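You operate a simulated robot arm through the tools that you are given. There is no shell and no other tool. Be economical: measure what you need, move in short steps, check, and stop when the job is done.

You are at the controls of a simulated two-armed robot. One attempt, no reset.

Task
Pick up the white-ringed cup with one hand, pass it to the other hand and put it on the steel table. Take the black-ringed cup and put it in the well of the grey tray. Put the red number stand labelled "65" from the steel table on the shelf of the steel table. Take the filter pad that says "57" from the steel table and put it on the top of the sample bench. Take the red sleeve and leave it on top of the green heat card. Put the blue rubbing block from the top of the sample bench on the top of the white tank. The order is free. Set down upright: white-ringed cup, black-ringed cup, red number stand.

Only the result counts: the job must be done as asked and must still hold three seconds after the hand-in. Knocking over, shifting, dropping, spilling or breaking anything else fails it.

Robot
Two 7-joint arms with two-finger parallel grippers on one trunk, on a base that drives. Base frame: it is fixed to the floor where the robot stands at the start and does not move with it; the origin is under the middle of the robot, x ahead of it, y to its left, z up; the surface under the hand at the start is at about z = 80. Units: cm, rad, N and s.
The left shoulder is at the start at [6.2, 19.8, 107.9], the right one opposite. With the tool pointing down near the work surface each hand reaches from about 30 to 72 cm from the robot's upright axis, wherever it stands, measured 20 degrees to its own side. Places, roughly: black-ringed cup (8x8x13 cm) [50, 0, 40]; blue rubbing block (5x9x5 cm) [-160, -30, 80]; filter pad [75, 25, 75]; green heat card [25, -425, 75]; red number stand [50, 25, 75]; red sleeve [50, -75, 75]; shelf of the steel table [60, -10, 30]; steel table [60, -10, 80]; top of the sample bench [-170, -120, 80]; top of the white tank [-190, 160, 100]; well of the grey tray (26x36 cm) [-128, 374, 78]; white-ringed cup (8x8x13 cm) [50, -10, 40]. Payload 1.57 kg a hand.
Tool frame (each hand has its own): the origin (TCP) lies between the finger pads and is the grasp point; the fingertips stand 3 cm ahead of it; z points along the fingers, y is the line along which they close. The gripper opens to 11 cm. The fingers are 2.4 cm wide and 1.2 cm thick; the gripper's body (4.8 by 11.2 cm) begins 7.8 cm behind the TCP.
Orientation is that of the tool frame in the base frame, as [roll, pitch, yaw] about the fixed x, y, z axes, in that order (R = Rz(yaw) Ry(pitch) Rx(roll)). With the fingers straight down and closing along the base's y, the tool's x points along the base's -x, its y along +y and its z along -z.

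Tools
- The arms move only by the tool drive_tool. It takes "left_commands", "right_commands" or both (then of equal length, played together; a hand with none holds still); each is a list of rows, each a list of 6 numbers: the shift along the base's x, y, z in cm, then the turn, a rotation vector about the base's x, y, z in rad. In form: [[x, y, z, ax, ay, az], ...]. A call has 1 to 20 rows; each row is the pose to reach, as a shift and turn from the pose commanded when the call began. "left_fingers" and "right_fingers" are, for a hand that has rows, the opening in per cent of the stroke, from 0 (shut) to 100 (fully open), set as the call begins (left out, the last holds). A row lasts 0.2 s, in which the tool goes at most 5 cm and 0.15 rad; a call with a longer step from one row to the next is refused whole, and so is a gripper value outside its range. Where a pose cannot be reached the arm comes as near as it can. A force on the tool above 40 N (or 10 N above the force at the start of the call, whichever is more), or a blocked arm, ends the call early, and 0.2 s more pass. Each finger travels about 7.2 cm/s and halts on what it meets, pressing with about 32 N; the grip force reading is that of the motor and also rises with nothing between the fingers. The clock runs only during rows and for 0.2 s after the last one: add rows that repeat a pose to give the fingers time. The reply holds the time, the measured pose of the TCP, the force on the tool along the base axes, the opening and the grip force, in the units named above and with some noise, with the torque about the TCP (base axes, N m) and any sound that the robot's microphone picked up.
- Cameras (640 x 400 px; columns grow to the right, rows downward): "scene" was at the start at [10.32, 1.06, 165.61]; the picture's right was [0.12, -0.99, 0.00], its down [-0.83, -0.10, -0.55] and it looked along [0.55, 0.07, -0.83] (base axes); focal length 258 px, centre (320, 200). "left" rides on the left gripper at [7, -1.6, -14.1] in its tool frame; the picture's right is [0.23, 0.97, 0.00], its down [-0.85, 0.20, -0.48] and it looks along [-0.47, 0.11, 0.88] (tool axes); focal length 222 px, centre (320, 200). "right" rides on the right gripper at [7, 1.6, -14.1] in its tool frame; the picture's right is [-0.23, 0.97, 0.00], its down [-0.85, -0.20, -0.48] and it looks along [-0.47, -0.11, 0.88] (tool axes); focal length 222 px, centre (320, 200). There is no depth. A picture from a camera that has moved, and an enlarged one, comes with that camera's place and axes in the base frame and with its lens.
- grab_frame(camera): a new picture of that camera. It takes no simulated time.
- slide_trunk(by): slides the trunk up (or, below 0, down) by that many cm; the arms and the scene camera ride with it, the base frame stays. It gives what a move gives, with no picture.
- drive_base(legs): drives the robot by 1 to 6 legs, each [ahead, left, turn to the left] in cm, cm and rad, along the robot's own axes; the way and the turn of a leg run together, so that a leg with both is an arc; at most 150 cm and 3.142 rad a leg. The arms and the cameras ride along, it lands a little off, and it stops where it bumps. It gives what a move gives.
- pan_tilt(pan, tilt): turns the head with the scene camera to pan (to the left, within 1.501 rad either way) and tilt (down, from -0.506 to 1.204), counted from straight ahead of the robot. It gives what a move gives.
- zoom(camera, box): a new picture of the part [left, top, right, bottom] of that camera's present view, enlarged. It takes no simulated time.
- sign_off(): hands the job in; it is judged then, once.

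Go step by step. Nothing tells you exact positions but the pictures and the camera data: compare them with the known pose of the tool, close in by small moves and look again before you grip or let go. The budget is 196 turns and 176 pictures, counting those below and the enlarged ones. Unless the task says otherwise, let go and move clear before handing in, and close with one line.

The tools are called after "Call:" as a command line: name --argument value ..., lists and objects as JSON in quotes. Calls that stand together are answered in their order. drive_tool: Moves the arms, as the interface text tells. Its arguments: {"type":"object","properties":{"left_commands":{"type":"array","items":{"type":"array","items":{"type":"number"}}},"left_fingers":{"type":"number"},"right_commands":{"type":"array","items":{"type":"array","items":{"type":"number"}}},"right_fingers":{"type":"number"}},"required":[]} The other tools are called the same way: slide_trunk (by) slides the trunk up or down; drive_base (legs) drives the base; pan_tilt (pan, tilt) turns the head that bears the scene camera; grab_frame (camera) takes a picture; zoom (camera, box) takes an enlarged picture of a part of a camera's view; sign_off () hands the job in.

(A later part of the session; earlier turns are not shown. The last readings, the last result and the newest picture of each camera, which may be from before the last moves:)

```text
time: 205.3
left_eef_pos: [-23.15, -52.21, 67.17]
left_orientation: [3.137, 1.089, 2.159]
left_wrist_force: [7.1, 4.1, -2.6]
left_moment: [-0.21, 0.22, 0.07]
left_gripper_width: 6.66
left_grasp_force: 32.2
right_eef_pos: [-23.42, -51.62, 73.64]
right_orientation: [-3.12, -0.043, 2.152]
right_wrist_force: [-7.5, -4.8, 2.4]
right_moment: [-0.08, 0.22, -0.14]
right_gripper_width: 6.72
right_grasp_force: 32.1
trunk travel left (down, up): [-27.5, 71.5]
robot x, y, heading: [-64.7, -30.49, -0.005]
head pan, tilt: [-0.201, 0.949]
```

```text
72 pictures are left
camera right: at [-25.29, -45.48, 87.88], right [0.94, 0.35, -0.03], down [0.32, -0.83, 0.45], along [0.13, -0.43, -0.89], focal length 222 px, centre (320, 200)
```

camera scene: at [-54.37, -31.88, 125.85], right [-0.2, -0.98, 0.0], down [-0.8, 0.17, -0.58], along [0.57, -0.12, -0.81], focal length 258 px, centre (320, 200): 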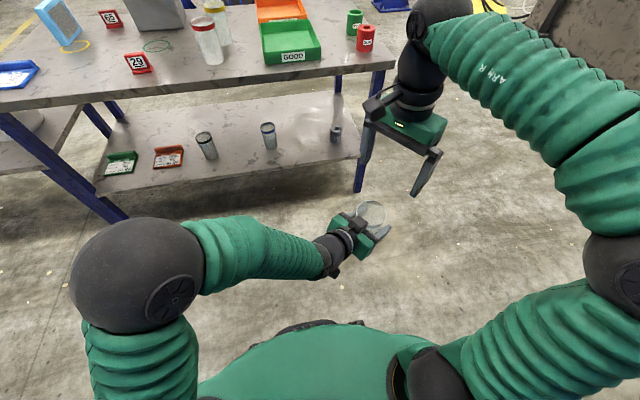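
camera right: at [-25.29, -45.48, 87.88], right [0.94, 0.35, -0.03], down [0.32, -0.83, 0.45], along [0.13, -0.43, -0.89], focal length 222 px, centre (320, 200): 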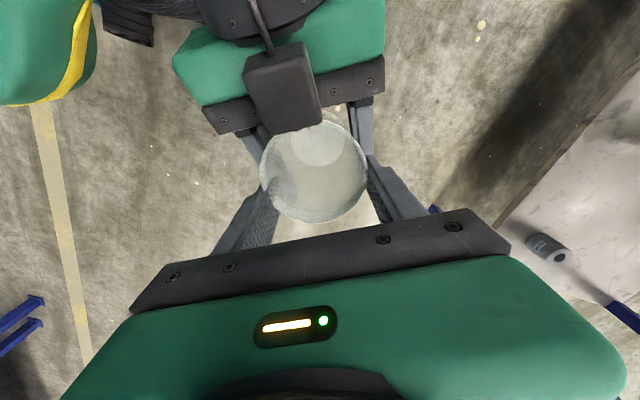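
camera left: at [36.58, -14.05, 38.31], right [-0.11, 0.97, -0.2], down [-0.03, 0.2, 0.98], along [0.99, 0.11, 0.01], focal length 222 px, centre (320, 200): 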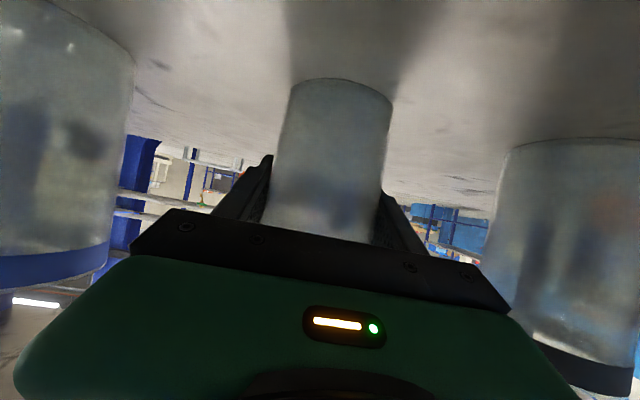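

Both hands hold the cup (6.7 cm each). Now open the left hand and draw it straight back.

Call:
drive_tool --left_commands '[[0, 0, 0, 0, 0, 0], [0, 0, 0, 0, 0, 0], [0, 0, 0, 0, 0, 0], [0, 0, 0, 0, 0, 0]]' --left_fingers 100

Call:
drive_tool --left_commands '[[-1, 1.6, 0, 0, 0, 0], [-2.2, 3.3, 0, 0, 0, 0], [-3.3, 5, 0, 0, 0, 0], [-4.4, 6.6, 0, 0, 0, 0], [-5, 9, 0, 0, 0, 0], [-5, 13, 0, 0, 0, 0]]'

Call:
grab_frame --camera "scene"

```text
time: 206.3
left_eef_pos: [-23.27, -52.44, 67.35]
left_orientation: [3.136, 1.088, 2.157]
left_wrist_force: [-0.9, -0.2, -0.5]
left_moment: [-0.02, 0.0, 0.01]
left_gripper_width: 11.02
left_grasp_force: 0.0
right_eef_pos: [-23.46, -51.77, 73.61]
right_orientation: [-3.119, -0.043, 2.152]
right_wrist_force: [-1.1, -0.8, -0.2]
right_moment: [0.0, 0.04, 0.01]
right_gripper_width: 6.71
right_grasp_force: 31.8
trunk travel left (down, up): [-27.5, 71.5]
robot x, y, heading: [-64.93, -29.85, -0.008]
head pan, tilt: [-0.201, 0.949]
```

```text
time: 207.7
left_eef_pos: [-25.3, -40.87, 67.22]
left_orientation: [3.139, 1.088, 2.158]
left_wrist_force: [0.7, 0.2, -0.6]
left_moment: [-0.03, 0.03, -0.03]
left_gripper_width: 11.02
left_grasp_force: 0.1
left hand out of reach, approached as far as the arm can: row 5, 6
right_eef_pos: [-23.36, -51.7, 73.7]
right_orientation: [-3.12, -0.039, 2.153]
right_wrist_force: [0.9, 0.0, -0.8]
right_moment: [0.01, 0.02, -0.04]
right_gripper_width: 6.7
right_grasp_force: 32.1
trunk travel left (down, up): [-27.5, 71.5]
robot x, y, heading: [-64.76, -30.53, -0.002]
head pan, tilt: [-0.201, 0.949]
```

```text
71 pictures are left
camera scene: at [-54.38, -31.72, 125.85], right [-0.2, -0.98, 0.0], down [-0.8, 0.17, -0.58], along [0.57, -0.12, -0.81], focal length 258 px, centre (320, 200)
```

scene: 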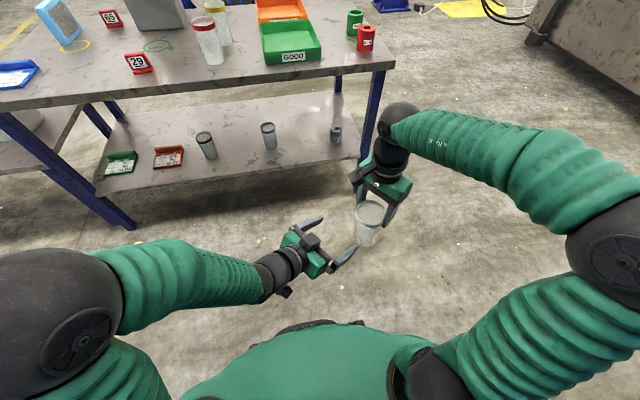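

The right hand has the cup. I'll bring the left hand back out to the left and return it to fingers-down.

Call:
drive_tool --left_commands '[[1, 3, -1, 0, 0, 0.1], [2.5, 6, -2, 0, 0, 0.2], [4.5, 9, -3, 0, 0, 0.3], [7, 12, -4, 0, 0, 0.4], [10, 15, -5, 0, 0, 0.5], [13, 18, -6, 0, 0, 0.6], [16, 21, -7, 0, 0, 0.7], [18, 24, -8, 0, 0, 0.8], [20, 27, -9, 0, 0, 0.9], [21, 29, -10, 0, 0, 0.98]]'

Call:
drive_tool --left_commands '[[-1.3, 0.5, -1.7, 0, 0.14, 0], [-3, 1, -3.4, 0, 0.28, 0], [-4.8, 1.5, -5, 0, 0.42, 0], [-7, 2, -6.5, 0, 0.56, 0], [-9.4, 2.5, -7.8, 0, 0.7, 0], [-12, 3, -8.8, 0, 0.84, 0], [-14.5, 3.5, -9.6, 0, 0.98, 0], [-17, 4, -10.2, 0, 1.09, 0]]'

Call:
drive_tool --left_commands '[[0, 1, 4, 0, 0, 0], [0, 2, 8, 0, 0, 0], [0, 3, 12, 0, 0, 0], [0, 4, 16, 0, 0, 0], [0, 5, 20, 0, 0, 0], [0, 6, 24, 0, 0, 0]]'

```text
time: 209.9
left_eef_pos: [-4.12, -11.93, 57.34]
left_orientation: [3.134, 1.09, 3.138]
left_wrist_force: [-0.7, -1.0, 0.1]
left_moment: [0.02, -0.02, -0.04]
left_gripper_width: 10.99
left_grasp_force: 0.1
left hand out of reach, approached as far as the arm can: row 1, 2, 3, 4
right_eef_pos: [-23.39, -51.59, 73.59]
right_orientation: [-3.12, -0.039, 2.152]
right_wrist_force: [1.2, -0.7, -0.8]
right_moment: [-0.03, -0.06, 0.0]
right_gripper_width: 6.69
right_grasp_force: 32.2
trunk travel left (down, up): [-27.5, 71.5]
robot x, y, heading: [-64.48, -30.15, -0.003]
head pan, tilt: [-0.201, 0.949]
```

```text
time: 211.7
left_eef_pos: [-21.47, -7.91, 47.21]
left_orientation: [3.139, -0.001, 3.139]
left_wrist_force: [0.5, 1.0, -1.3]
left_moment: [0.01, 0.02, -0.01]
left_gripper_width: 11.0
left_grasp_force: 0.1
right_eef_pos: [-23.36, -51.63, 73.66]
right_orientation: [-3.12, -0.04, 2.152]
right_wrist_force: [-0.1, 0.4, 0.3]
right_moment: [-0.01, -0.03, -0.02]
right_gripper_width: 6.7
right_grasp_force: 31.9
trunk travel left (down, up): [-27.5, 71.5]
robot x, y, heading: [-65.01, -30.49, -0.003]
head pan, tilt: [-0.201, 0.949]
```

```text
time: 213.1
left_eef_pos: [-21.29, -1.85, 71.44]
left_orientation: [3.141, 0.002, 3.137]
left_wrist_force: [0.2, 0.0, 0.4]
left_moment: [0.02, -0.01, -0.02]
left_gripper_width: 11.03
left_grasp_force: 0.2
right_eef_pos: [-23.48, -51.66, 73.66]
right_orientation: [-3.12, -0.04, 2.152]
right_wrist_force: [0.5, 0.8, 0.1]
right_moment: [-0.01, 0.02, 0.02]
right_gripper_width: 6.69
right_grasp_force: 31.9
trunk travel left (down, up): [-27.5, 71.5]
robot x, y, heading: [-64.9, -30.27, -0.002]
head pan, tilt: [-0.201, 0.949]
```

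Both arms are in good shape. I'll raise the trunk and bring the cup to a free spot on the steel table, about (43, -3), between stand "29" and the red-ringed cup.

Call:
slide_trunk --by 26

Call:
drive_base --legs '[[0, 48.7, 0], [56, 0, 0]]'

Call:
grab_frame --camera "scene"

Call:
grab_frame --camera "right"

```text
time: 215.7
left_eef_pos: [-21.29, -1.88, 97.42]
left_orientation: [3.14, 0.0, 3.14]
left_wrist_force: [0.0, 0.4, 0.1]
left_moment: [0.04, -0.01, -0.01]
left_gripper_width: 11.0
left_grasp_force: 0.0
right_eef_pos: [-23.37, -51.52, 99.64]
right_orientation: [-3.12, -0.04, 2.151]
right_wrist_force: [-0.7, 0.6, -0.5]
right_moment: [-0.01, -0.03, 0.0]
right_gripper_width: 6.69
right_grasp_force: 31.8
trunk travel left (down, up): [-53.5, 45.5]
robot x, y, heading: [-64.67, -30.33, -0.007]
head pan, tilt: [-0.201, 0.949]
```

```text
time: 221.4
left_eef_pos: [35.4, 46.61, 97.42]
left_orientation: [3.139, 0.0, 3.136]
left_wrist_force: [-0.2, 0.1, -1.2]
left_moment: [-0.01, 0.02, 0.02]
left_gripper_width: 10.98
left_grasp_force: 0.1
right_eef_pos: [33.06, -3.33, 99.63]
right_orientation: [-3.121, -0.039, 2.15]
right_wrist_force: [0.2, 0.2, -0.8]
right_moment: [-0.02, -0.02, -0.02]
right_gripper_width: 6.7
right_grasp_force: 32.3
trunk travel left (down, up): [-53.5, 45.5]
robot x, y, heading: [-8.33, 17.93, -0.005]
head pan, tilt: [-0.201, 0.949]
```

```text
70 pictures are left
camera scene: at [2.09, 16.74, 151.85], right [-0.21, -0.98, 0.0], down [-0.8, 0.17, -0.58], along [0.57, -0.12, -0.81], focal length 258 px, centre (320, 200)
```

scene: 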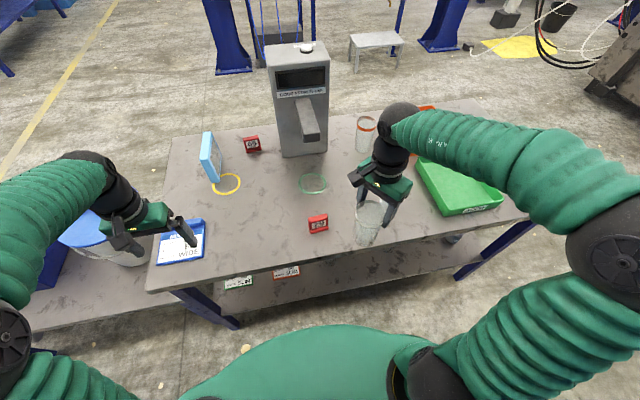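

```text
69 pictures are left
camera right: at [31.17, 3.04, 113.9], right [0.94, 0.34, -0.03], down [0.32, -0.84, 0.45], along [0.13, -0.43, -0.89], focal length 222 px, centre (320, 200)
```

right: 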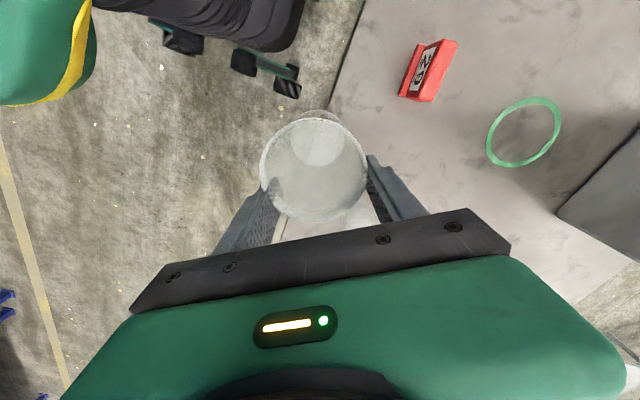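

Call:
drive_base --legs '[[10, 0, 0]]'

Call:
slide_trunk --by -4.5

Call:
zoom --camera "scene" --box '[260, 110, 460, 290]'

Call:
grab_frame --camera "right"

```text
time: 222.6
left_eef_pos: [45.44, 46.36, 97.37]
left_orientation: [3.14, 0.0, 3.136]
left_wrist_force: [-0.3, -0.2, -0.2]
left_moment: [0.02, 0.01, 0.0]
left_gripper_width: 10.99
left_grasp_force: 0.0
right_eef_pos: [43.01, -3.23, 99.67]
right_orientation: [-3.12, -0.04, 2.151]
right_wrist_force: [0.2, -0.2, -0.7]
right_moment: [-0.02, 0.0, -0.02]
right_gripper_width: 6.68
right_grasp_force: 32.0
trunk travel left (down, up): [-53.5, 45.5]
robot x, y, heading: [1.95, 18.05, -0.008]
head pan, tilt: [-0.201, 0.949]
```

```text
time: 223.5
left_eef_pos: [45.23, 46.47, 92.85]
left_orientation: [3.139, 0.001, 3.136]
left_wrist_force: [0.0, 1.4, -0.1]
left_moment: [-0.01, 0.01, -0.02]
left_gripper_width: 10.99
left_grasp_force: 0.1
right_eef_pos: [42.95, -3.39, 95.17]
right_orientation: [-3.122, -0.042, 2.149]
right_wrist_force: [0.3, -0.3, 0.7]
right_moment: [0.02, -0.02, 0.01]
right_gripper_width: 6.71
right_grasp_force: 31.8
trunk travel left (down, up): [-49.0, 50.0]
robot x, y, heading: [1.6, 17.79, -0.01]
head pan, tilt: [-0.201, 0.949]
```

```text
2.22 times, centred on (360, 200) of scene
camera zoom: at [12.08, 16.66, 147.36], right [-0.21, -0.98, 0.0], down [-0.8, 0.17, -0.58], along [0.57, -0.12, -0.81], focal length 574 px, centre (231, 200)
```

zoom: 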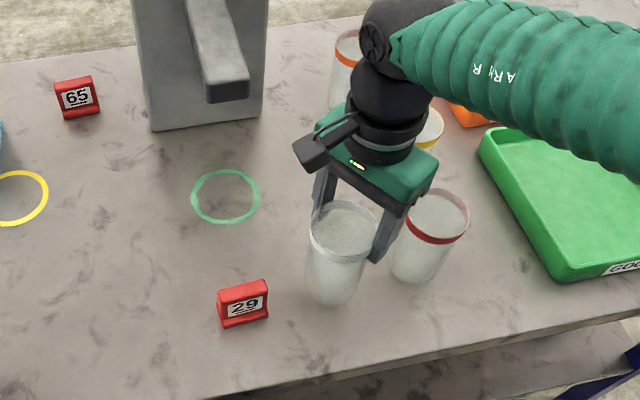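

```text
67 pictures are left
camera right: at [41.08, 2.94, 109.46], right [0.94, 0.34, -0.03], down [0.32, -0.84, 0.45], along [0.13, -0.43, -0.89], focal length 222 px, centre (320, 200)
```

right: 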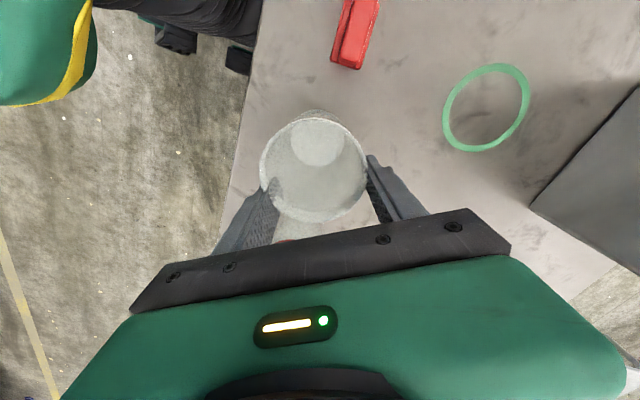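

Call:
drive_tool --right_commands '[[0, 0, -0.4, 0, 0, 0], [0, 0, -0.8, 0, 0, 0], [0, 0, -1.2, 0, 0, 0], [0, 0, -1.6, 0, 0, 0]]'

Call:
drive_tool --right_commands '[[0, 0, -0.3, 0, 0, 0], [0, 0, -0.6, 0, 0, 0]]'

Call:
zoom --camera "scene" --box '[260, 110, 460, 290]'

```text
time: 224.5
left_eef_pos: [45.37, 46.47, 92.84]
left_orientation: [3.139, 0.0, 3.137]
left_wrist_force: [0.1, -0.6, 0.0]
left_moment: [-0.01, 0.02, -0.01]
left_gripper_width: 11.0
left_grasp_force: 0.0
right_eef_pos: [43.05, -3.28, 93.58]
right_orientation: [-3.121, -0.041, 2.148]
right_wrist_force: [-0.4, -0.2, -0.1]
right_moment: [-0.02, 0.0, -0.01]
right_gripper_width: 6.66
right_grasp_force: 32.2
trunk travel left (down, up): [-49.0, 50.0]
robot x, y, heading: [2.09, 18.08, -0.006]
head pan, tilt: [-0.201, 0.949]
```

```text
time: 225.1
left_eef_pos: [45.41, 46.5, 93.02]
left_orientation: [3.138, 0.0, 3.136]
left_wrist_force: [0.5, -1.6, -0.2]
left_moment: [-0.03, -0.01, -0.02]
left_gripper_width: 11.01
left_grasp_force: 0.0
right_eef_pos: [42.9, -3.34, 92.94]
right_orientation: [-3.119, -0.042, 2.147]
right_wrist_force: [0.4, 0.2, -0.1]
right_moment: [-0.02, 0.02, -0.01]
right_gripper_width: 6.65
right_grasp_force: 32.9
trunk travel left (down, up): [-49.0, 50.0]
robot x, y, heading: [1.75, 17.95, -0.016]
head pan, tilt: [-0.201, 0.949]
```

```text
2.22 times, centred on (360, 200) of scene
camera zoom: at [12.18, 16.66, 147.35], right [-0.21, -0.98, 0.0], down [-0.8, 0.17, -0.58], along [0.57, -0.12, -0.81], focal length 574 px, centre (231, 200)
```

zoom: 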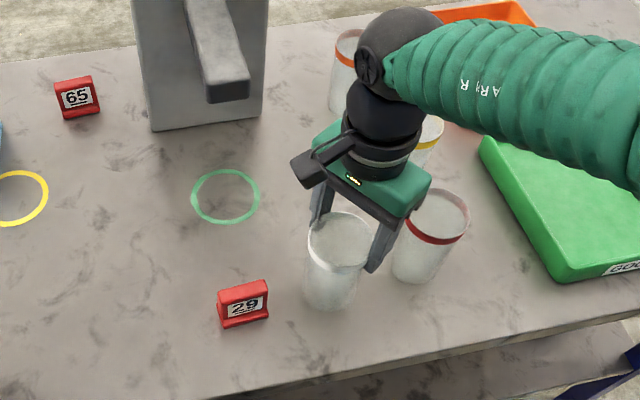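

Call:
drive_tool --right_commands '[[0, 0, -0.3, 0, 0, 0], [0, 0, -0.6, 0, 0, 0], [0, 0, -0.9, 0, 0, 0]]'

Call:
drive_tool --right_commands '[[0, 0, -0.3, 0, 0, 0], [0, 0, -0.6, 0, 0, 0]]'

```text
time: 225.9
left_eef_pos: [45.23, 46.49, 92.91]
left_orientation: [3.14, 0.0, 3.136]
left_wrist_force: [-0.5, -0.5, 0.1]
left_moment: [-0.03, 0.02, -0.01]
left_gripper_width: 11.0
left_grasp_force: 0.0
right_eef_pos: [43.0, -3.46, 92.1]
right_orientation: [-3.122, -0.042, 2.148]
right_wrist_force: [-0.3, 0.4, -0.7]
right_moment: [-0.01, -0.04, 0.0]
right_gripper_width: 6.67
right_grasp_force: 32.3
trunk travel left (down, up): [-49.0, 50.0]
robot x, y, heading: [1.6, 18.24, -0.008]
head pan, tilt: [-0.201, 0.949]
```

```text
time: 226.5
left_eef_pos: [45.33, 46.46, 93.01]
left_orientation: [3.137, 0.001, 3.136]
left_wrist_force: [0.1, -0.6, 0.4]
left_moment: [-0.02, 0.01, 0.04]
left_gripper_width: 11.0
left_grasp_force: 0.1
right_eef_pos: [42.9, -3.39, 91.58]
right_orientation: [-3.122, -0.04, 2.148]
right_wrist_force: [-3.2, -3.2, 21.0]
right_moment: [0.14, 0.04, 0.14]
right_gripper_width: 6.68
right_grasp_force: 32.2
trunk travel left (down, up): [-49.0, 50.0]
robot x, y, heading: [2.04, 17.89, -0.009]
head pan, tilt: [-0.201, 0.949]
```

The cup touches the table. Release and rise.

Call:
drive_tool --right_commands '[[0, 0, 0.3, 0, 0, 0], [0, 0, 0.3, 0, 0, 0], [0, 0, 0.3, 0, 0, 0], [0, 0, 0.3, 0, 0, 0]]' --right_fingers 95

Call:
drive_tool --right_commands '[[0, 0, 2, 0, 0, 0], [0, 0, 5, 0, 0, 0], [0, 0, 9, 0, 0, 0], [0, 0, 13, 0, 0, 0]]'

Call:
zoom --camera "scene" --box '[260, 110, 460, 290]'

```text
time: 227.5
left_eef_pos: [45.23, 46.47, 92.91]
left_orientation: [3.14, 0.001, 3.135]
left_wrist_force: [0.0, -0.3, 0.0]
left_moment: [-0.02, 0.02, -0.01]
left_gripper_width: 10.99
left_grasp_force: 0.0
right_eef_pos: [43.13, -3.34, 91.76]
right_orientation: [-3.121, -0.04, 2.149]
right_wrist_force: [-0.5, 0.1, 0.8]
right_moment: [0.02, 0.0, 0.02]
right_gripper_width: 10.44
right_grasp_force: 0.0
trunk travel left (down, up): [-49.0, 50.0]
robot x, y, heading: [1.35, 18.05, -0.005]
head pan, tilt: [-0.201, 0.949]
```

```text
time: 228.5
left_eef_pos: [45.38, 46.51, 92.98]
left_orientation: [3.139, 0.002, 3.135]
left_wrist_force: [0.8, -0.4, 0.3]
left_moment: [0.01, -0.03, -0.01]
left_gripper_width: 11.0
left_grasp_force: 0.1
right_eef_pos: [42.91, -3.43, 105.12]
right_orientation: [-3.121, -0.038, 2.148]
right_wrist_force: [0.0, 0.0, 0.0]
right_moment: [0.02, -0.03, -0.01]
right_gripper_width: 10.44
right_grasp_force: 0.0
trunk travel left (down, up): [-49.0, 50.0]
robot x, y, heading: [2.0, 18.32, -0.01]
head pan, tilt: [-0.201, 0.949]
```

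```text
2.22 times, centred on (360, 200) of scene
camera zoom: at [12.11, 16.69, 147.35], right [-0.21, -0.98, 0.0], down [-0.8, 0.17, -0.58], along [0.57, -0.12, -0.81], focal length 574 px, centre (231, 200)
```

zoom: 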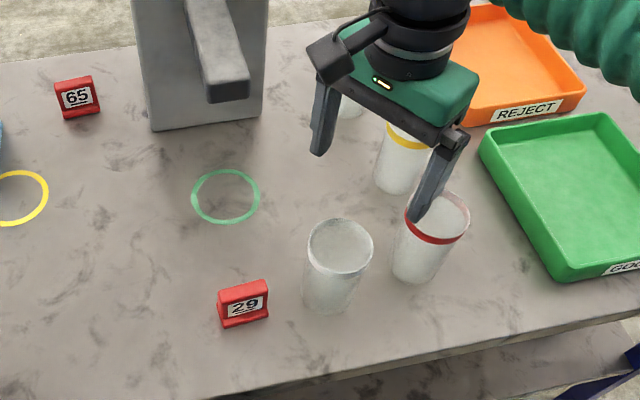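

The white-ringed cup stands on the table. Next, stand "65" at about (82, 27): I'll reach it from here with the left hand pitched forward; raise the trunk and shift right a little first.

Call:
slide_trunk --by 22.5

Call:
drive_base --legs '[[2, -9, 0]]'

Call:
drive_tool --left_commands '[[2, -1, -4, 0, 0, 0], [4, -2, -8, 0, 0, 0], [6, -3, -12, 0, 0, 0], [8, -5, -15, 0, 0, 0], [10, -7, -18, 0, 0, 0], [11, -8, -20, 0, 0, 0]]' --left_fingers 75

Call:
drive_tool --left_commands '[[2.6, 0, 0.2, 0, -0.13, 0], [5.1, 0, 0.7, 0, -0.26, 0], [7.6, 0, 1.5, 0, -0.39, 0], [9.9, 0, 2.6, 0, -0.52, 0], [12.1, 0, 4.1, 0, -0.65, 0], [14.1, 0, 5.8, 0, -0.78, 0]]'

Call:
pan_tilt --pan 0.2 --tilt 0.8

Call:
grab_frame --camera "scene"

```text
time: 230.8
left_eef_pos: [45.38, 46.57, 115.43]
left_orientation: [3.141, 0.001, 3.137]
left_wrist_force: [-0.5, 0.5, -0.1]
left_moment: [0.01, -0.01, -0.01]
left_gripper_width: 11.0
left_grasp_force: 0.1
right_eef_pos: [43.03, -3.57, 127.62]
right_orientation: [-3.121, -0.039, 2.15]
right_wrist_force: [0.1, -0.1, -0.1]
right_moment: [-0.01, 0.02, -0.01]
right_gripper_width: 10.42
right_grasp_force: 0.1
trunk travel left (down, up): [-71.5, 27.5]
robot x, y, heading: [1.87, 18.15, -0.006]
head pan, tilt: [-0.201, 0.949]
```

```text
time: 232.0
left_eef_pos: [47.06, 41.04, 114.56]
left_orientation: [-3.117, -0.001, -3.14]
left_wrist_force: [0.0, 0.9, 0.1]
left_moment: [-0.07, 0.0, 0.05]
left_gripper_width: 10.99
left_grasp_force: 0.1
right_eef_pos: [44.84, -8.62, 128.09]
right_orientation: [-3.104, -0.014, 2.154]
right_wrist_force: [-0.7, 0.8, 0.8]
right_moment: [-0.07, 0.05, 0.06]
right_gripper_width: 10.47
right_grasp_force: 0.1
trunk travel left (down, up): [-71.5, 27.5]
robot x, y, heading: [3.47, 9.22, -0.007]
head pan, tilt: [-0.201, 0.949]
```

```text
time: 233.4
left_eef_pos: [58.23, 29.23, 95.5]
left_orientation: [3.135, 0.0, 3.141]
left_wrist_force: [0.2, 0.2, 1.1]
left_moment: [0.02, 0.02, 0.03]
left_gripper_width: 8.24
left_grasp_force: 0.1
right_eef_pos: [45.13, -12.72, 127.41]
right_orientation: [-3.125, -0.044, 2.152]
right_wrist_force: [-0.2, 0.1, -0.3]
right_moment: [0.05, 0.0, -0.02]
right_gripper_width: 10.49
right_grasp_force: 0.1
trunk travel left (down, up): [-71.5, 27.5]
robot x, y, heading: [3.53, 9.54, 0.002]
head pan, tilt: [-0.201, 0.949]
```

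```text
time: 234.8
left_eef_pos: [72.05, 29.81, 101.24]
left_orientation: [3.137, 0.782, 3.141]
left_wrist_force: [0.6, -0.6, 0.6]
left_moment: [0.02, 0.03, 0.04]
left_gripper_width: 8.27
left_grasp_force: 0.0
right_eef_pos: [44.96, -12.27, 127.56]
right_orientation: [-3.122, -0.038, 2.152]
right_wrist_force: [-0.7, -0.2, 0.1]
right_moment: [0.01, 0.01, 0.02]
right_gripper_width: 10.47
right_grasp_force: 0.1
trunk travel left (down, up): [-71.5, 27.5]
robot x, y, heading: [3.61, 9.5, -0.007]
head pan, tilt: [-0.201, 0.949]
```

```text
time: 235.6
left_eef_pos: [72.0, 29.99, 101.15]
left_orientation: [3.137, 0.78, 3.14]
left_wrist_force: [-0.5, -0.5, 1.2]
left_moment: [0.01, -0.03, -0.02]
left_gripper_width: 8.26
left_grasp_force: 0.0
right_eef_pos: [44.92, -12.08, 127.53]
right_orientation: [-3.12, -0.039, 2.152]
right_wrist_force: [0.0, -0.9, -0.7]
right_moment: [0.02, 0.0, 0.0]
right_gripper_width: 10.45
right_grasp_force: 0.1
trunk travel left (down, up): [-71.5, 27.5]
robot x, y, heading: [3.66, 9.12, -0.002]
head pan, tilt: [0.201, 0.799]
```

```text
64 pictures are left
camera scene: at [14.97, 10.74, 171.0], right [0.19, -0.98, 0.0], down [-0.71, -0.14, -0.7], along [0.68, 0.14, -0.72], focal length 258 px, centre (320, 200)
```

scene: 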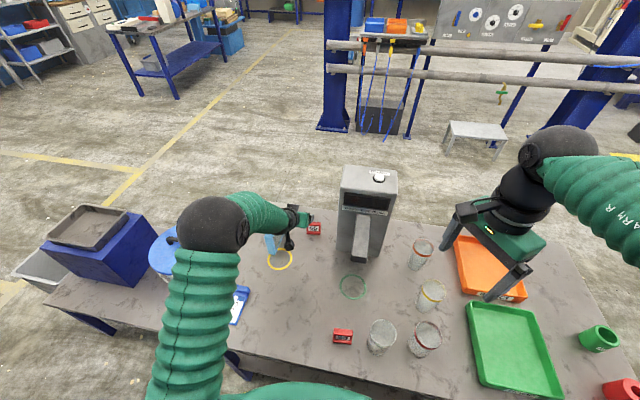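

Call:
drive_tool --left_commands '[[-1, -1, -3, 0, 0, 0], [-2, -2, -7, 0, 0, 0], [-2, -3.2, -11, 0, 0, 0], [-2, -3.2, -15, 0, 0, 0]]'

Call:
grab_frame --camera "left"

```text
time: 236.6
left_eef_pos: [70.16, 26.89, 86.08]
left_orientation: [3.138, 0.779, -3.141]
left_wrist_force: [0.6, -0.3, -0.7]
left_moment: [0.0, 0.02, -0.02]
left_gripper_width: 8.24
left_grasp_force: 0.0
right_eef_pos: [45.06, -12.0, 127.51]
right_orientation: [-3.12, -0.039, 2.155]
right_wrist_force: [0.6, -0.1, -0.1]
right_moment: [0.02, 0.03, -0.03]
right_gripper_width: 10.47
right_grasp_force: 0.1
trunk travel left (down, up): [-71.5, 27.5]
robot x, y, heading: [3.53, 9.62, -0.004]
head pan, tilt: [0.201, 0.799]
```

```text
63 pictures are left
camera left: at [55.22, 25.14, 91.16], right [-0.16, 0.97, -0.16], down [0.27, 0.2, 0.94], along [0.95, 0.11, -0.3], focal length 222 px, centre (320, 200)
```

left: 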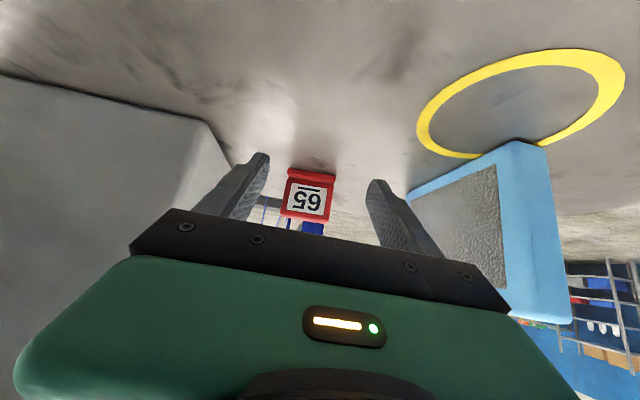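

Call:
drive_tool --left_commands '[[3, -0.1, -1, 0, 0, 0], [6, -0.2, -2, 0, 0, 0], [9, -0.2, -2.2, 0, 0, 0], [11, -0.2, -2.2, 0, 0, 0]]'

Call:
grab_frame --camera "left"

```text
time: 237.6
left_eef_pos: [81.26, 26.79, 83.85]
left_orientation: [-3.141, 0.781, -3.141]
left_wrist_force: [-0.5, -1.2, -1.2]
left_moment: [-0.02, -0.01, 0.01]
left_gripper_width: 8.24
left_grasp_force: 0.0
right_eef_pos: [44.87, -11.76, 127.6]
right_orientation: [-3.118, -0.037, 2.154]
right_wrist_force: [-0.1, 0.7, 0.3]
right_moment: [0.01, 0.0, 0.01]
right_gripper_width: 10.47
right_grasp_force: 0.1
trunk travel left (down, up): [-71.5, 27.5]
robot x, y, heading: [4.03, 9.89, -0.007]
head pan, tilt: [0.201, 0.799]
```

```text
62 pictures are left
camera left: at [66.28, 25.07, 88.99], right [-0.16, 0.97, -0.16], down [0.27, 0.2, 0.94], along [0.95, 0.11, -0.3], focal length 222 px, centre (320, 200)
```

left: 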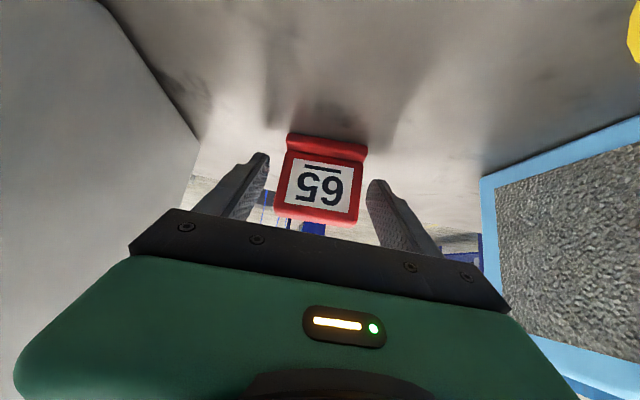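

Call:
drive_tool --left_commands '[[0.8, 0, 0, 0, 0, 0], [0.8, 0, 0, 0, 0, 0]]'

Call:
drive_tool --left_commands '[[0, 0, 0, 0, 0, 0], [0, 0, 0, 0, 0, 0], [0, 0, 0, 0, 0, 0], [0, 0, 0, 0, 0, 0]]' --left_fingers 0

Call:
drive_tool --left_commands '[[0, 0, 1, 0, 0, 0], [0, 0, 4, 0, 0, 0], [0, 0, 8, 0, 0, 0], [-3, 0, 12, 0, 0, 0], [-7, 0, 14, 0, 0, 0], [-10, 0, 16, 0, 0, 0]]'

Call:
grab_frame --camera "left"

```text
time: 238.2
left_eef_pos: [82.11, 26.9, 83.83]
left_orientation: [3.141, 0.78, -3.139]
left_wrist_force: [0.8, -0.4, 0.0]
left_moment: [0.04, 0.01, 0.02]
left_gripper_width: 8.25
left_grasp_force: 0.0
right_eef_pos: [44.92, -11.8, 127.56]
right_orientation: [-3.121, -0.036, 2.153]
right_wrist_force: [0.2, 0.4, -0.5]
right_moment: [-0.01, 0.02, -0.01]
right_gripper_width: 10.45
right_grasp_force: 0.0
trunk travel left (down, up): [-71.5, 27.5]
robot x, y, heading: [3.21, 8.88, -0.009]
head pan, tilt: [0.201, 0.799]
```

```text
time: 239.2
left_eef_pos: [82.01, 26.68, 83.96]
left_orientation: [3.141, 0.781, -3.141]
left_wrist_force: [0.2, -0.2, 1.3]
left_moment: [-0.06, -0.04, 0.01]
left_gripper_width: 5.95
left_grasp_force: 31.9
right_eef_pos: [44.98, -11.7, 127.65]
right_orientation: [-3.123, -0.036, 2.155]
right_wrist_force: [-0.8, -0.6, 0.7]
right_moment: [0.02, -0.01, 0.0]
right_gripper_width: 10.44
right_grasp_force: 0.1
trunk travel left (down, up): [-71.5, 27.5]
robot x, y, heading: [3.8, 9.47, -0.006]
head pan, tilt: [0.201, 0.799]
```

```text
time: 240.6
left_eef_pos: [71.79, 26.97, 99.99]
left_orientation: [3.141, 0.78, -3.14]
left_wrist_force: [-0.5, 0.0, -0.2]
left_moment: [0.0, -0.02, 0.02]
left_gripper_width: 5.95
left_grasp_force: 31.9
right_eef_pos: [44.75, -11.86, 127.67]
right_orientation: [-3.121, -0.036, 2.155]
right_wrist_force: [1.0, 0.1, -0.1]
right_moment: [0.02, -0.01, 0.03]
right_gripper_width: 10.46
right_grasp_force: 0.0
trunk travel left (down, up): [-71.5, 27.5]
robot x, y, heading: [3.54, 9.49, -0.005]
head pan, tilt: [0.201, 0.799]
```

```text
61 pictures are left
camera left: at [56.81, 25.29, 105.13], right [-0.16, 0.97, -0.16], down [0.27, 0.2, 0.94], along [0.95, 0.11, -0.3], focal length 222 px, centre (320, 200)
```

left: 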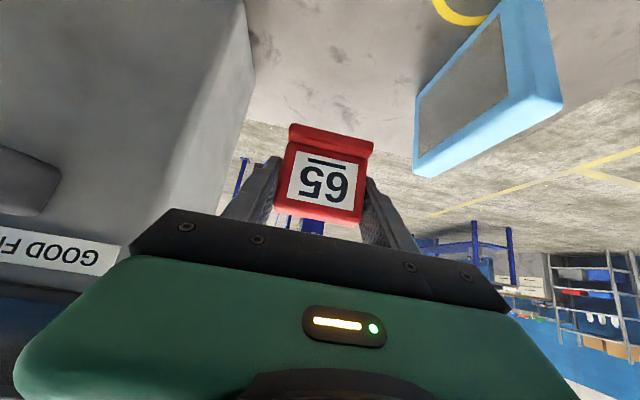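

Stand "65" is held, its base 4 cm below the TCP. I'll back off, lower the trunk and set it on the shelf where the white cup stood.

Call:
drive_base --legs '[[-50, 0, 0], [0, -40, 0]]'

Call:
slide_trunk --by -44.4

Call:
drive_tool --left_commands '[[0, 0, -4, 0, 0, 0], [0, 0, -8, 0, 0, 0], [0, 0, -12, 0, 0, 0], [0, 0, -16, 0, 0, 0]]'

Call:
pan_tilt --pan 0.3 --tilt 0.8

Call:
grab_frame --camera "scene"

```text
time: 245.6
left_eef_pos: [22.39, -12.45, 99.86]
left_orientation: [-3.139, 0.78, -3.136]
left_wrist_force: [-0.8, -0.2, -0.3]
left_moment: [0.0, 0.0, 0.0]
left_gripper_width: 5.93
left_grasp_force: 32.0
right_eef_pos: [-4.59, -51.21, 127.68]
right_orientation: [-3.119, -0.034, 2.155]
right_wrist_force: [-0.5, -1.0, 0.3]
right_moment: [-0.01, -0.02, -0.03]
right_gripper_width: 10.46
right_grasp_force: 0.1
trunk travel left (down, up): [-71.5, 27.5]
robot x, y, heading: [-45.82, -30.2, -0.007]
head pan, tilt: [0.201, 0.799]
```

```text
refused: -44.4 is not a number from -40 to 40
```

```text
time: 246.6
left_eef_pos: [22.44, -12.29, 84.14]
left_orientation: [3.141, 0.782, -3.139]
left_wrist_force: [0.9, -0.4, 0.0]
left_moment: [0.0, 0.01, 0.02]
left_gripper_width: 5.94
left_grasp_force: 32.3
right_eef_pos: [-4.5, -51.35, 127.71]
right_orientation: [-3.12, -0.035, 2.155]
right_wrist_force: [0.2, -1.0, -0.3]
right_moment: [0.03, 0.02, -0.01]
right_gripper_width: 10.48
right_grasp_force: 0.1
trunk travel left (down, up): [-71.5, 27.5]
robot x, y, heading: [-45.56, -29.81, -0.005]
head pan, tilt: [0.201, 0.799]
```

```text
time: 247.3
left_eef_pos: [22.37, -12.38, 84.18]
left_orientation: [3.141, 0.779, -3.138]
left_wrist_force: [-1.3, -0.3, -0.2]
left_moment: [0.02, -0.03, -0.01]
left_gripper_width: 5.93
left_grasp_force: 32.1
right_eef_pos: [-4.5, -51.54, 127.68]
right_orientation: [-3.12, -0.035, 2.155]
right_wrist_force: [0.0, 0.1, 0.3]
right_moment: [-0.03, 0.0, -0.01]
right_gripper_width: 10.44
right_grasp_force: 0.1
trunk travel left (down, up): [-71.5, 27.5]
robot x, y, heading: [-45.66, -30.29, -0.003]
head pan, tilt: [0.3, 0.799]
```

```text
60 pictures are left
camera scene: at [-34.6, -27.95, 170.99], right [0.29, -0.96, 0.0], down [-0.69, -0.21, -0.7], along [0.66, 0.2, -0.72], focal length 258 px, centre (320, 200)
```

scene: 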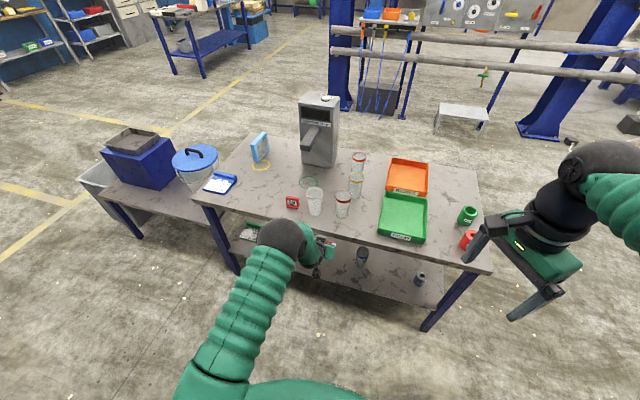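

Call:
slide_trunk --by -40

Call:
slide_trunk --by -4.4

Call:
drive_base --legs '[[18, 0, 0]]'

Call:
grab_frame --camera "left"

Call:
grab_frame --camera "scene"

```text
time: 251.1
left_eef_pos: [22.34, -12.37, 44.24]
left_orientation: [3.139, 0.781, -3.139]
left_wrist_force: [-0.1, 0.2, 0.7]
left_moment: [0.0, -0.02, 0.01]
left_gripper_width: 5.93
left_grasp_force: 31.7
right_eef_pos: [-4.6, -51.45, 87.61]
right_orientation: [-3.121, -0.035, 2.154]
right_wrist_force: [0.7, -0.1, -0.8]
right_moment: [0.01, -0.02, 0.03]
right_gripper_width: 10.45
right_grasp_force: 0.0
trunk travel left (down, up): [-31.5, 67.5]
robot x, y, heading: [-45.65, -30.56, -0.002]
head pan, tilt: [0.3, 0.799]
```

```text
time: 252.0
left_eef_pos: [22.26, -12.42, 39.82]
left_orientation: [-3.141, 0.782, -3.138]
left_wrist_force: [-0.3, -0.5, 0.0]
left_moment: [0.01, 0.03, -0.01]
left_gripper_width: 5.93
left_grasp_force: 32.1
right_eef_pos: [-4.69, -51.47, 83.42]
right_orientation: [-3.12, -0.034, 2.156]
right_wrist_force: [0.7, 0.2, 0.2]
right_moment: [-0.02, -0.04, 0.0]
right_gripper_width: 10.43
right_grasp_force: 0.1
trunk travel left (down, up): [-27.1, 71.9]
robot x, y, heading: [-45.59, -30.27, -0.006]
head pan, tilt: [0.3, 0.799]
```

```text
time: 253.5
left_eef_pos: [40.45, -12.06, 39.83]
left_orientation: [3.139, 0.779, -3.134]
left_wrist_force: [-0.5, 0.2, -1.2]
left_moment: [-0.01, 0.02, 0.0]
left_gripper_width: 5.94
left_grasp_force: 32.3
right_eef_pos: [13.74, -51.33, 83.31]
right_orientation: [-3.12, -0.037, 2.16]
right_wrist_force: [0.5, -0.6, 0.1]
right_moment: [-0.01, 0.02, -0.01]
right_gripper_width: 10.42
right_grasp_force: 0.1
trunk travel left (down, up): [-27.1, 71.9]
robot x, y, heading: [-27.57, -30.22, -0.002]
head pan, tilt: [0.3, 0.799]
```

```text
59 pictures are left
camera left: at [25.49, -13.91, 44.81], right [-0.17, 0.97, -0.16], down [0.27, 0.2, 0.94], along [0.95, 0.12, -0.3], focal length 222 px, centre (320, 200)
```

left: 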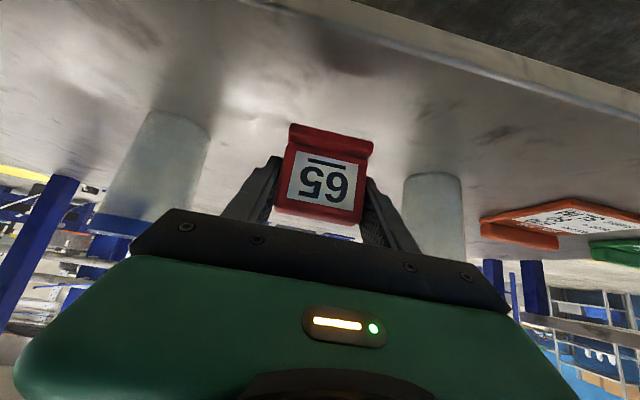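

```text
58 pictures are left
camera scene: at [-16.43, -27.91, 126.58], right [0.3, -0.95, 0.0], down [-0.69, -0.21, -0.69], along [0.66, 0.21, -0.72], focal length 258 px, centre (320, 200)
```

scene: 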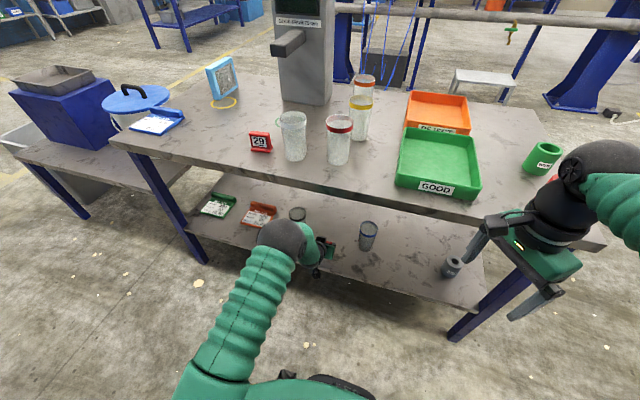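

Call:
drive_tool --left_commands '[[3, -0.3, 0, 0, 0, 0], [6, -0.6, 0, 0, 0, 0], [8, -0.8, -1.5, 0, 0, 0], [8, -0.8, -3, 0, 0, 0], [8, -0.8, -3.6, 0, 0, 0]]'

Call:
drive_tool --left_commands '[[0, 0, -0.3, 0, 0, 0], [0, 0, -0.6, 0, 0, 0], [0, 0, -0.9, 0, 0, 0], [0, 0, -1.2, 0, 0, 0]]'

```text
time: 254.7
left_eef_pos: [48.42, -12.86, 36.45]
left_orientation: [3.14, 0.785, -3.136]
left_wrist_force: [0.7, 0.2, 4.8]
left_moment: [-0.07, 0.1, 0.05]
left_gripper_width: 5.91
left_grasp_force: 32.1
right_eef_pos: [13.56, -51.41, 83.37]
right_orientation: [-3.123, -0.035, 2.16]
right_wrist_force: [0.8, 0.3, 0.4]
right_moment: [0.02, -0.01, 0.03]
right_gripper_width: 10.44
right_grasp_force: 0.2
trunk travel left (down, up): [-27.1, 71.9]
robot x, y, heading: [-27.66, -30.43, 0.004]
head pan, tilt: [0.3, 0.799]
```

```text
time: 255.7
left_eef_pos: [48.61, -12.95, 35.44]
left_orientation: [3.14, 0.79, -3.136]
left_wrist_force: [5.4, -0.7, 22.4]
left_moment: [0.01, -0.18, -0.04]
left_gripper_width: 5.96
left_grasp_force: 31.4
right_eef_pos: [13.42, -51.36, 83.46]
right_orientation: [-3.124, -0.036, 2.16]
right_wrist_force: [-1.0, -0.4, 0.8]
right_moment: [0.01, -0.01, 0.03]
right_gripper_width: 10.47
right_grasp_force: 0.1
trunk travel left (down, up): [-27.1, 71.9]
robot x, y, heading: [-27.72, -30.56, 0.002]
head pan, tilt: [0.3, 0.799]
```

Call:
drive_tool --left_commands '[[0, 0, 0.3, 0, 0, 0], [0, 0, 0.3, 0, 0, 0], [0, 0, 0.3, 0, 0, 0]]' --left_fingers 80

Call:
drive_tool --left_commands '[[-2, 0, 1, 0, 0, 0], [-5, 0, 2, 0, 0, 0], [-8, 0, 2, 0, 0, 0], [-11, 0, 2, 0, 0, 0]]'

Call:
grab_frame --camera "left"

```text
time: 256.5
left_eef_pos: [48.22, -12.91, 35.57]
left_orientation: [-3.14, 0.783, -3.134]
left_wrist_force: [-7.5, 10.5, 17.6]
left_moment: [-0.43, -0.03, -0.19]
left_gripper_width: 7.85
left_grasp_force: 0.0
right_eef_pos: [13.47, -51.41, 83.47]
right_orientation: [-3.125, -0.033, 2.163]
right_wrist_force: [0.1, -0.4, 0.5]
right_moment: [-0.02, 0.0, 0.0]
right_gripper_width: 10.45
right_grasp_force: 0.1
trunk travel left (down, up): [-27.1, 71.9]
robot x, y, heading: [-27.88, -30.45, 0.001]
head pan, tilt: [0.3, 0.799]
```

```text
time: 257.5
left_eef_pos: [37.36, -12.96, 37.52]
left_orientation: [-3.141, 0.786, -3.134]
left_wrist_force: [0.2, -0.2, -0.3]
left_moment: [-0.01, -0.02, -0.01]
left_gripper_width: 8.78
left_grasp_force: 0.1
right_eef_pos: [13.6, -51.32, 83.29]
right_orientation: [-3.121, -0.035, 2.161]
right_wrist_force: [-0.3, -0.5, 0.6]
right_moment: [-0.01, 0.0, 0.01]
right_gripper_width: 10.45
right_grasp_force: 0.0
trunk travel left (down, up): [-27.1, 71.9]
robot x, y, heading: [-27.65, -30.24, -0.007]
head pan, tilt: [0.3, 0.799]
```

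```text
57 pictures are left
camera left: at [22.34, -14.69, 42.53], right [-0.17, 0.97, -0.16], down [0.27, 0.2, 0.94], along [0.95, 0.12, -0.29], focal length 222 px, centre (320, 200)
```

left: 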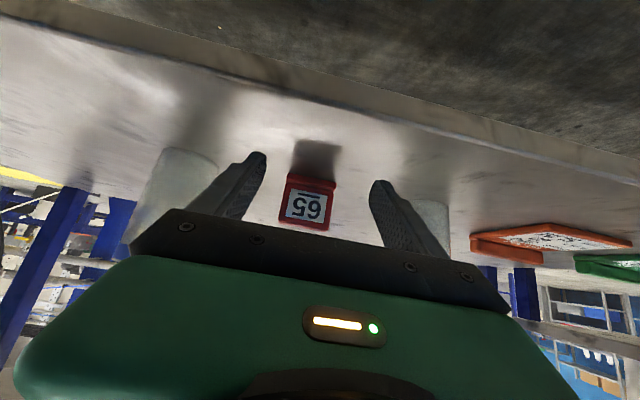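

Stand "65" is upright on the shelf. Next the black-ringed cup, the same way: flatten the hand, shift left, check.

Call:
drive_tool --left_commands '[[-2, 0, 2, 0, -0.1, 0], [-2, 0, 3, 0, -0.2, 0], [-2, 0, 3, 0, -0.3, 0], [-2, 0, 0.6, 0, -0.3, 0]]' --left_fingers 100

Call:
drive_base --legs '[[0, 15.4, 0]]'

Call:
grab_frame --camera "left"

Call:
zoom --camera "scene" --box '[220, 140, 460, 300]'

```text
time: 258.5
left_eef_pos: [35.36, -12.86, 37.87]
left_orientation: [-3.137, 1.084, -3.131]
left_wrist_force: [-0.3, 0.4, -0.3]
left_moment: [0.01, -0.04, 0.01]
left_gripper_width: 10.97
left_grasp_force: 0.0
right_eef_pos: [13.67, -51.3, 83.34]
right_orientation: [-3.123, -0.034, 2.159]
right_wrist_force: [0.2, -0.7, 0.3]
right_moment: [0.05, 0.01, 0.02]
right_gripper_width: 10.46
right_grasp_force: 0.0
trunk travel left (down, up): [-27.1, 71.9]
robot x, y, heading: [-27.36, -30.43, -0.001]
head pan, tilt: [0.3, 0.799]
```

```text
time: 259.9
left_eef_pos: [35.34, 2.26, 37.91]
left_orientation: [3.14, 1.082, -3.136]
left_wrist_force: [0.9, -0.7, -1.0]
left_moment: [0.03, -0.01, 0.01]
left_gripper_width: 10.99
left_grasp_force: 0.1
right_eef_pos: [13.59, -36.15, 83.28]
right_orientation: [-3.125, -0.036, 2.159]
right_wrist_force: [-0.4, 0.2, 0.9]
right_moment: [0.01, -0.01, 0.02]
right_gripper_width: 10.47
right_grasp_force: 0.1
trunk travel left (down, up): [-27.1, 71.9]
robot x, y, heading: [-27.83, -14.68, 0.003]
head pan, tilt: [0.3, 0.799]
```

```text
56 pictures are left
camera left: at [19.5, 0.49, 38.34], right [-0.11, 0.97, -0.2], down [-0.02, 0.2, 0.98], along [0.99, 0.12, 0.0], focal length 222 px, centre (320, 200)
```

left: 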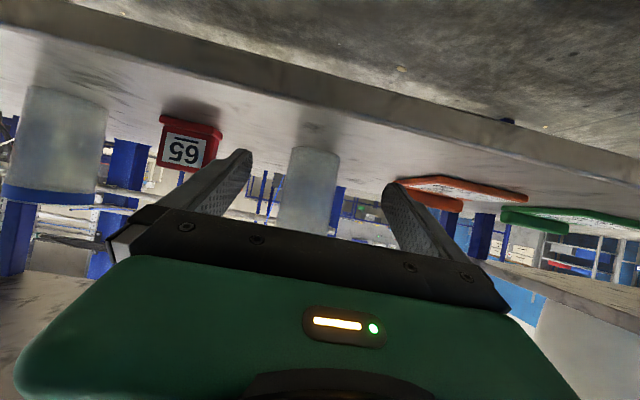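

```text
2.50 times, centred on (340, 220) of scene
camera zoom: at [-16.6, -12.88, 126.6], right [0.3, -0.96, 0.0], down [-0.69, -0.21, -0.7], along [0.66, 0.21, -0.72], focal length 646 px, centre (270, 150)
```

zoom: 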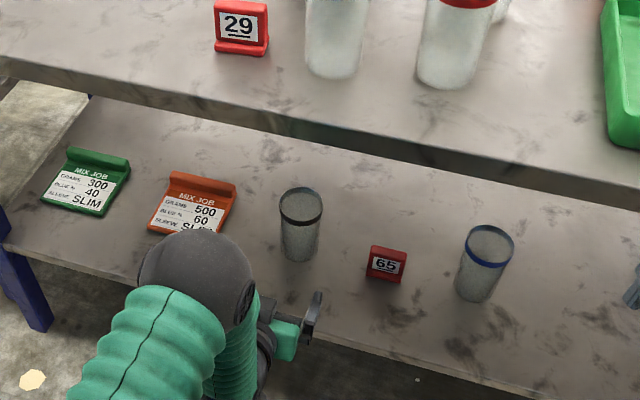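

Call:
drive_base --legs '[[5, 0, 0]]'

Call:
drive_tool --left_commands '[[2, 0, 0.4, 0, 0, 0], [4, 0, 0.5, 0, 0, 0], [6, 0, 0.5, 0, 0, 0]]'

Call:
grab_frame --camera "left"

```text
time: 260.8
left_eef_pos: [40.26, 2.55, 37.73]
left_orientation: [-3.136, 1.082, -3.126]
left_wrist_force: [1.4, 0.2, 0.4]
left_moment: [0.02, -0.02, 0.0]
left_gripper_width: 11.02
left_grasp_force: 0.1
right_eef_pos: [18.46, -35.81, 83.32]
right_orientation: [-3.12, -0.034, 2.161]
right_wrist_force: [0.6, 0.0, -0.1]
right_moment: [-0.02, 0.02, 0.0]
right_gripper_width: 10.47
right_grasp_force: 0.0
trunk travel left (down, up): [-27.1, 71.9]
robot x, y, heading: [-22.53, -14.62, 0.0]
head pan, tilt: [0.3, 0.799]
```

```text
time: 261.6
left_eef_pos: [46.11, 2.49, 38.58]
left_orientation: [-3.136, 1.084, -3.13]
left_wrist_force: [-0.3, 1.5, -0.3]
left_moment: [0.0, 0.0, 0.0]
left_gripper_width: 11.0
left_grasp_force: 0.1
right_eef_pos: [18.36, -35.87, 83.49]
right_orientation: [-3.124, -0.034, 2.162]
right_wrist_force: [0.1, -0.2, 0.0]
right_moment: [0.01, 0.01, 0.0]
right_gripper_width: 10.44
right_grasp_force: 0.0
trunk travel left (down, up): [-27.1, 71.9]
robot x, y, heading: [-22.75, -15.0, -0.0]
head pan, tilt: [0.3, 0.799]
```

```text
54 pictures are left
camera left: at [30.32, 0.7, 38.98], right [-0.12, 0.97, -0.2], down [-0.02, 0.2, 0.98], along [0.99, 0.12, 0.0], focal length 222 px, centre (320, 200)
```

left: 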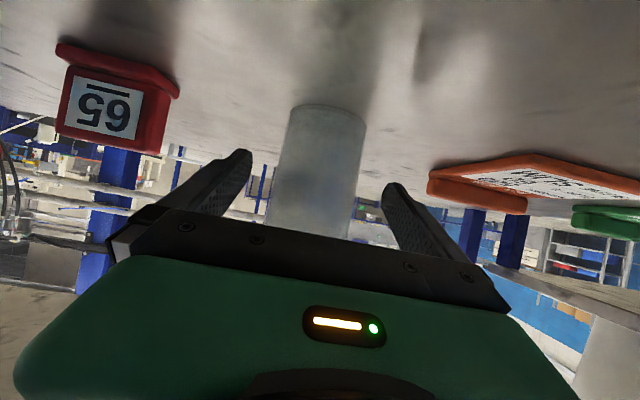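

Call:
drive_tool --left_commands '[[2, 0, 0, 0, 0, 0], [4, 0, 0, 0, 0, 0], [4, 0, 0, 0, 0, 0]]'

Call:
drive_tool --left_commands '[[0, 0, 0, 0, 0, 0], [0, 0, 0, 0, 0, 0], [0, 0, 0, 0, 0, 0], [0, 0, 0, 0, 0, 0], [0, 0, 0, 0, 0, 0]]' --left_fingers 0

Call:
grab_frame --camera "left"

```text
time: 262.4
left_eef_pos: [50.12, 2.56, 38.7]
left_orientation: [-3.138, 1.084, -3.13]
left_wrist_force: [0.0, 0.0, 0.6]
left_moment: [-0.03, 0.01, 0.03]
left_gripper_width: 10.99
left_grasp_force: 0.0
right_eef_pos: [18.54, -35.74, 83.4]
right_orientation: [-3.125, -0.033, 2.16]
right_wrist_force: [0.3, -0.7, 0.0]
right_moment: [-0.04, 0.01, -0.01]
right_gripper_width: 10.46
right_grasp_force: 0.0
trunk travel left (down, up): [-27.1, 71.9]
robot x, y, heading: [-22.43, -15.01, 0.003]
head pan, tilt: [0.3, 0.799]
```

```text
time: 263.6
left_eef_pos: [49.97, 2.58, 38.68]
left_orientation: [-3.137, 1.086, -3.129]
left_wrist_force: [0.4, -0.5, 0.8]
left_moment: [-0.08, 0.0, 0.0]
left_gripper_width: 6.62
left_grasp_force: 32.4
right_eef_pos: [18.39, -35.98, 83.4]
right_orientation: [-3.125, -0.031, 2.162]
right_wrist_force: [0.0, -0.3, 0.8]
right_moment: [0.0, -0.02, 0.0]
right_gripper_width: 10.45
right_grasp_force: 0.0
trunk travel left (down, up): [-27.1, 71.9]
robot x, y, heading: [-22.84, -15.43, 0.004]
head pan, tilt: [0.3, 0.799]
```

```text
53 pictures are left
camera left: at [34.27, 0.71, 39.09], right [-0.12, 0.97, -0.2], down [-0.03, 0.2, 0.98], along [0.99, 0.12, 0.0], focal length 222 px, centre (320, 200)
```

left: 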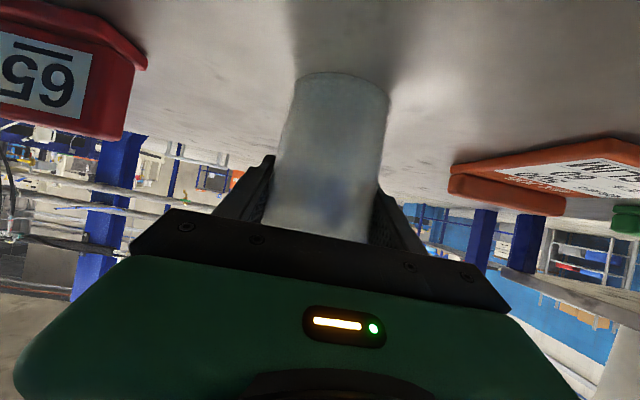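

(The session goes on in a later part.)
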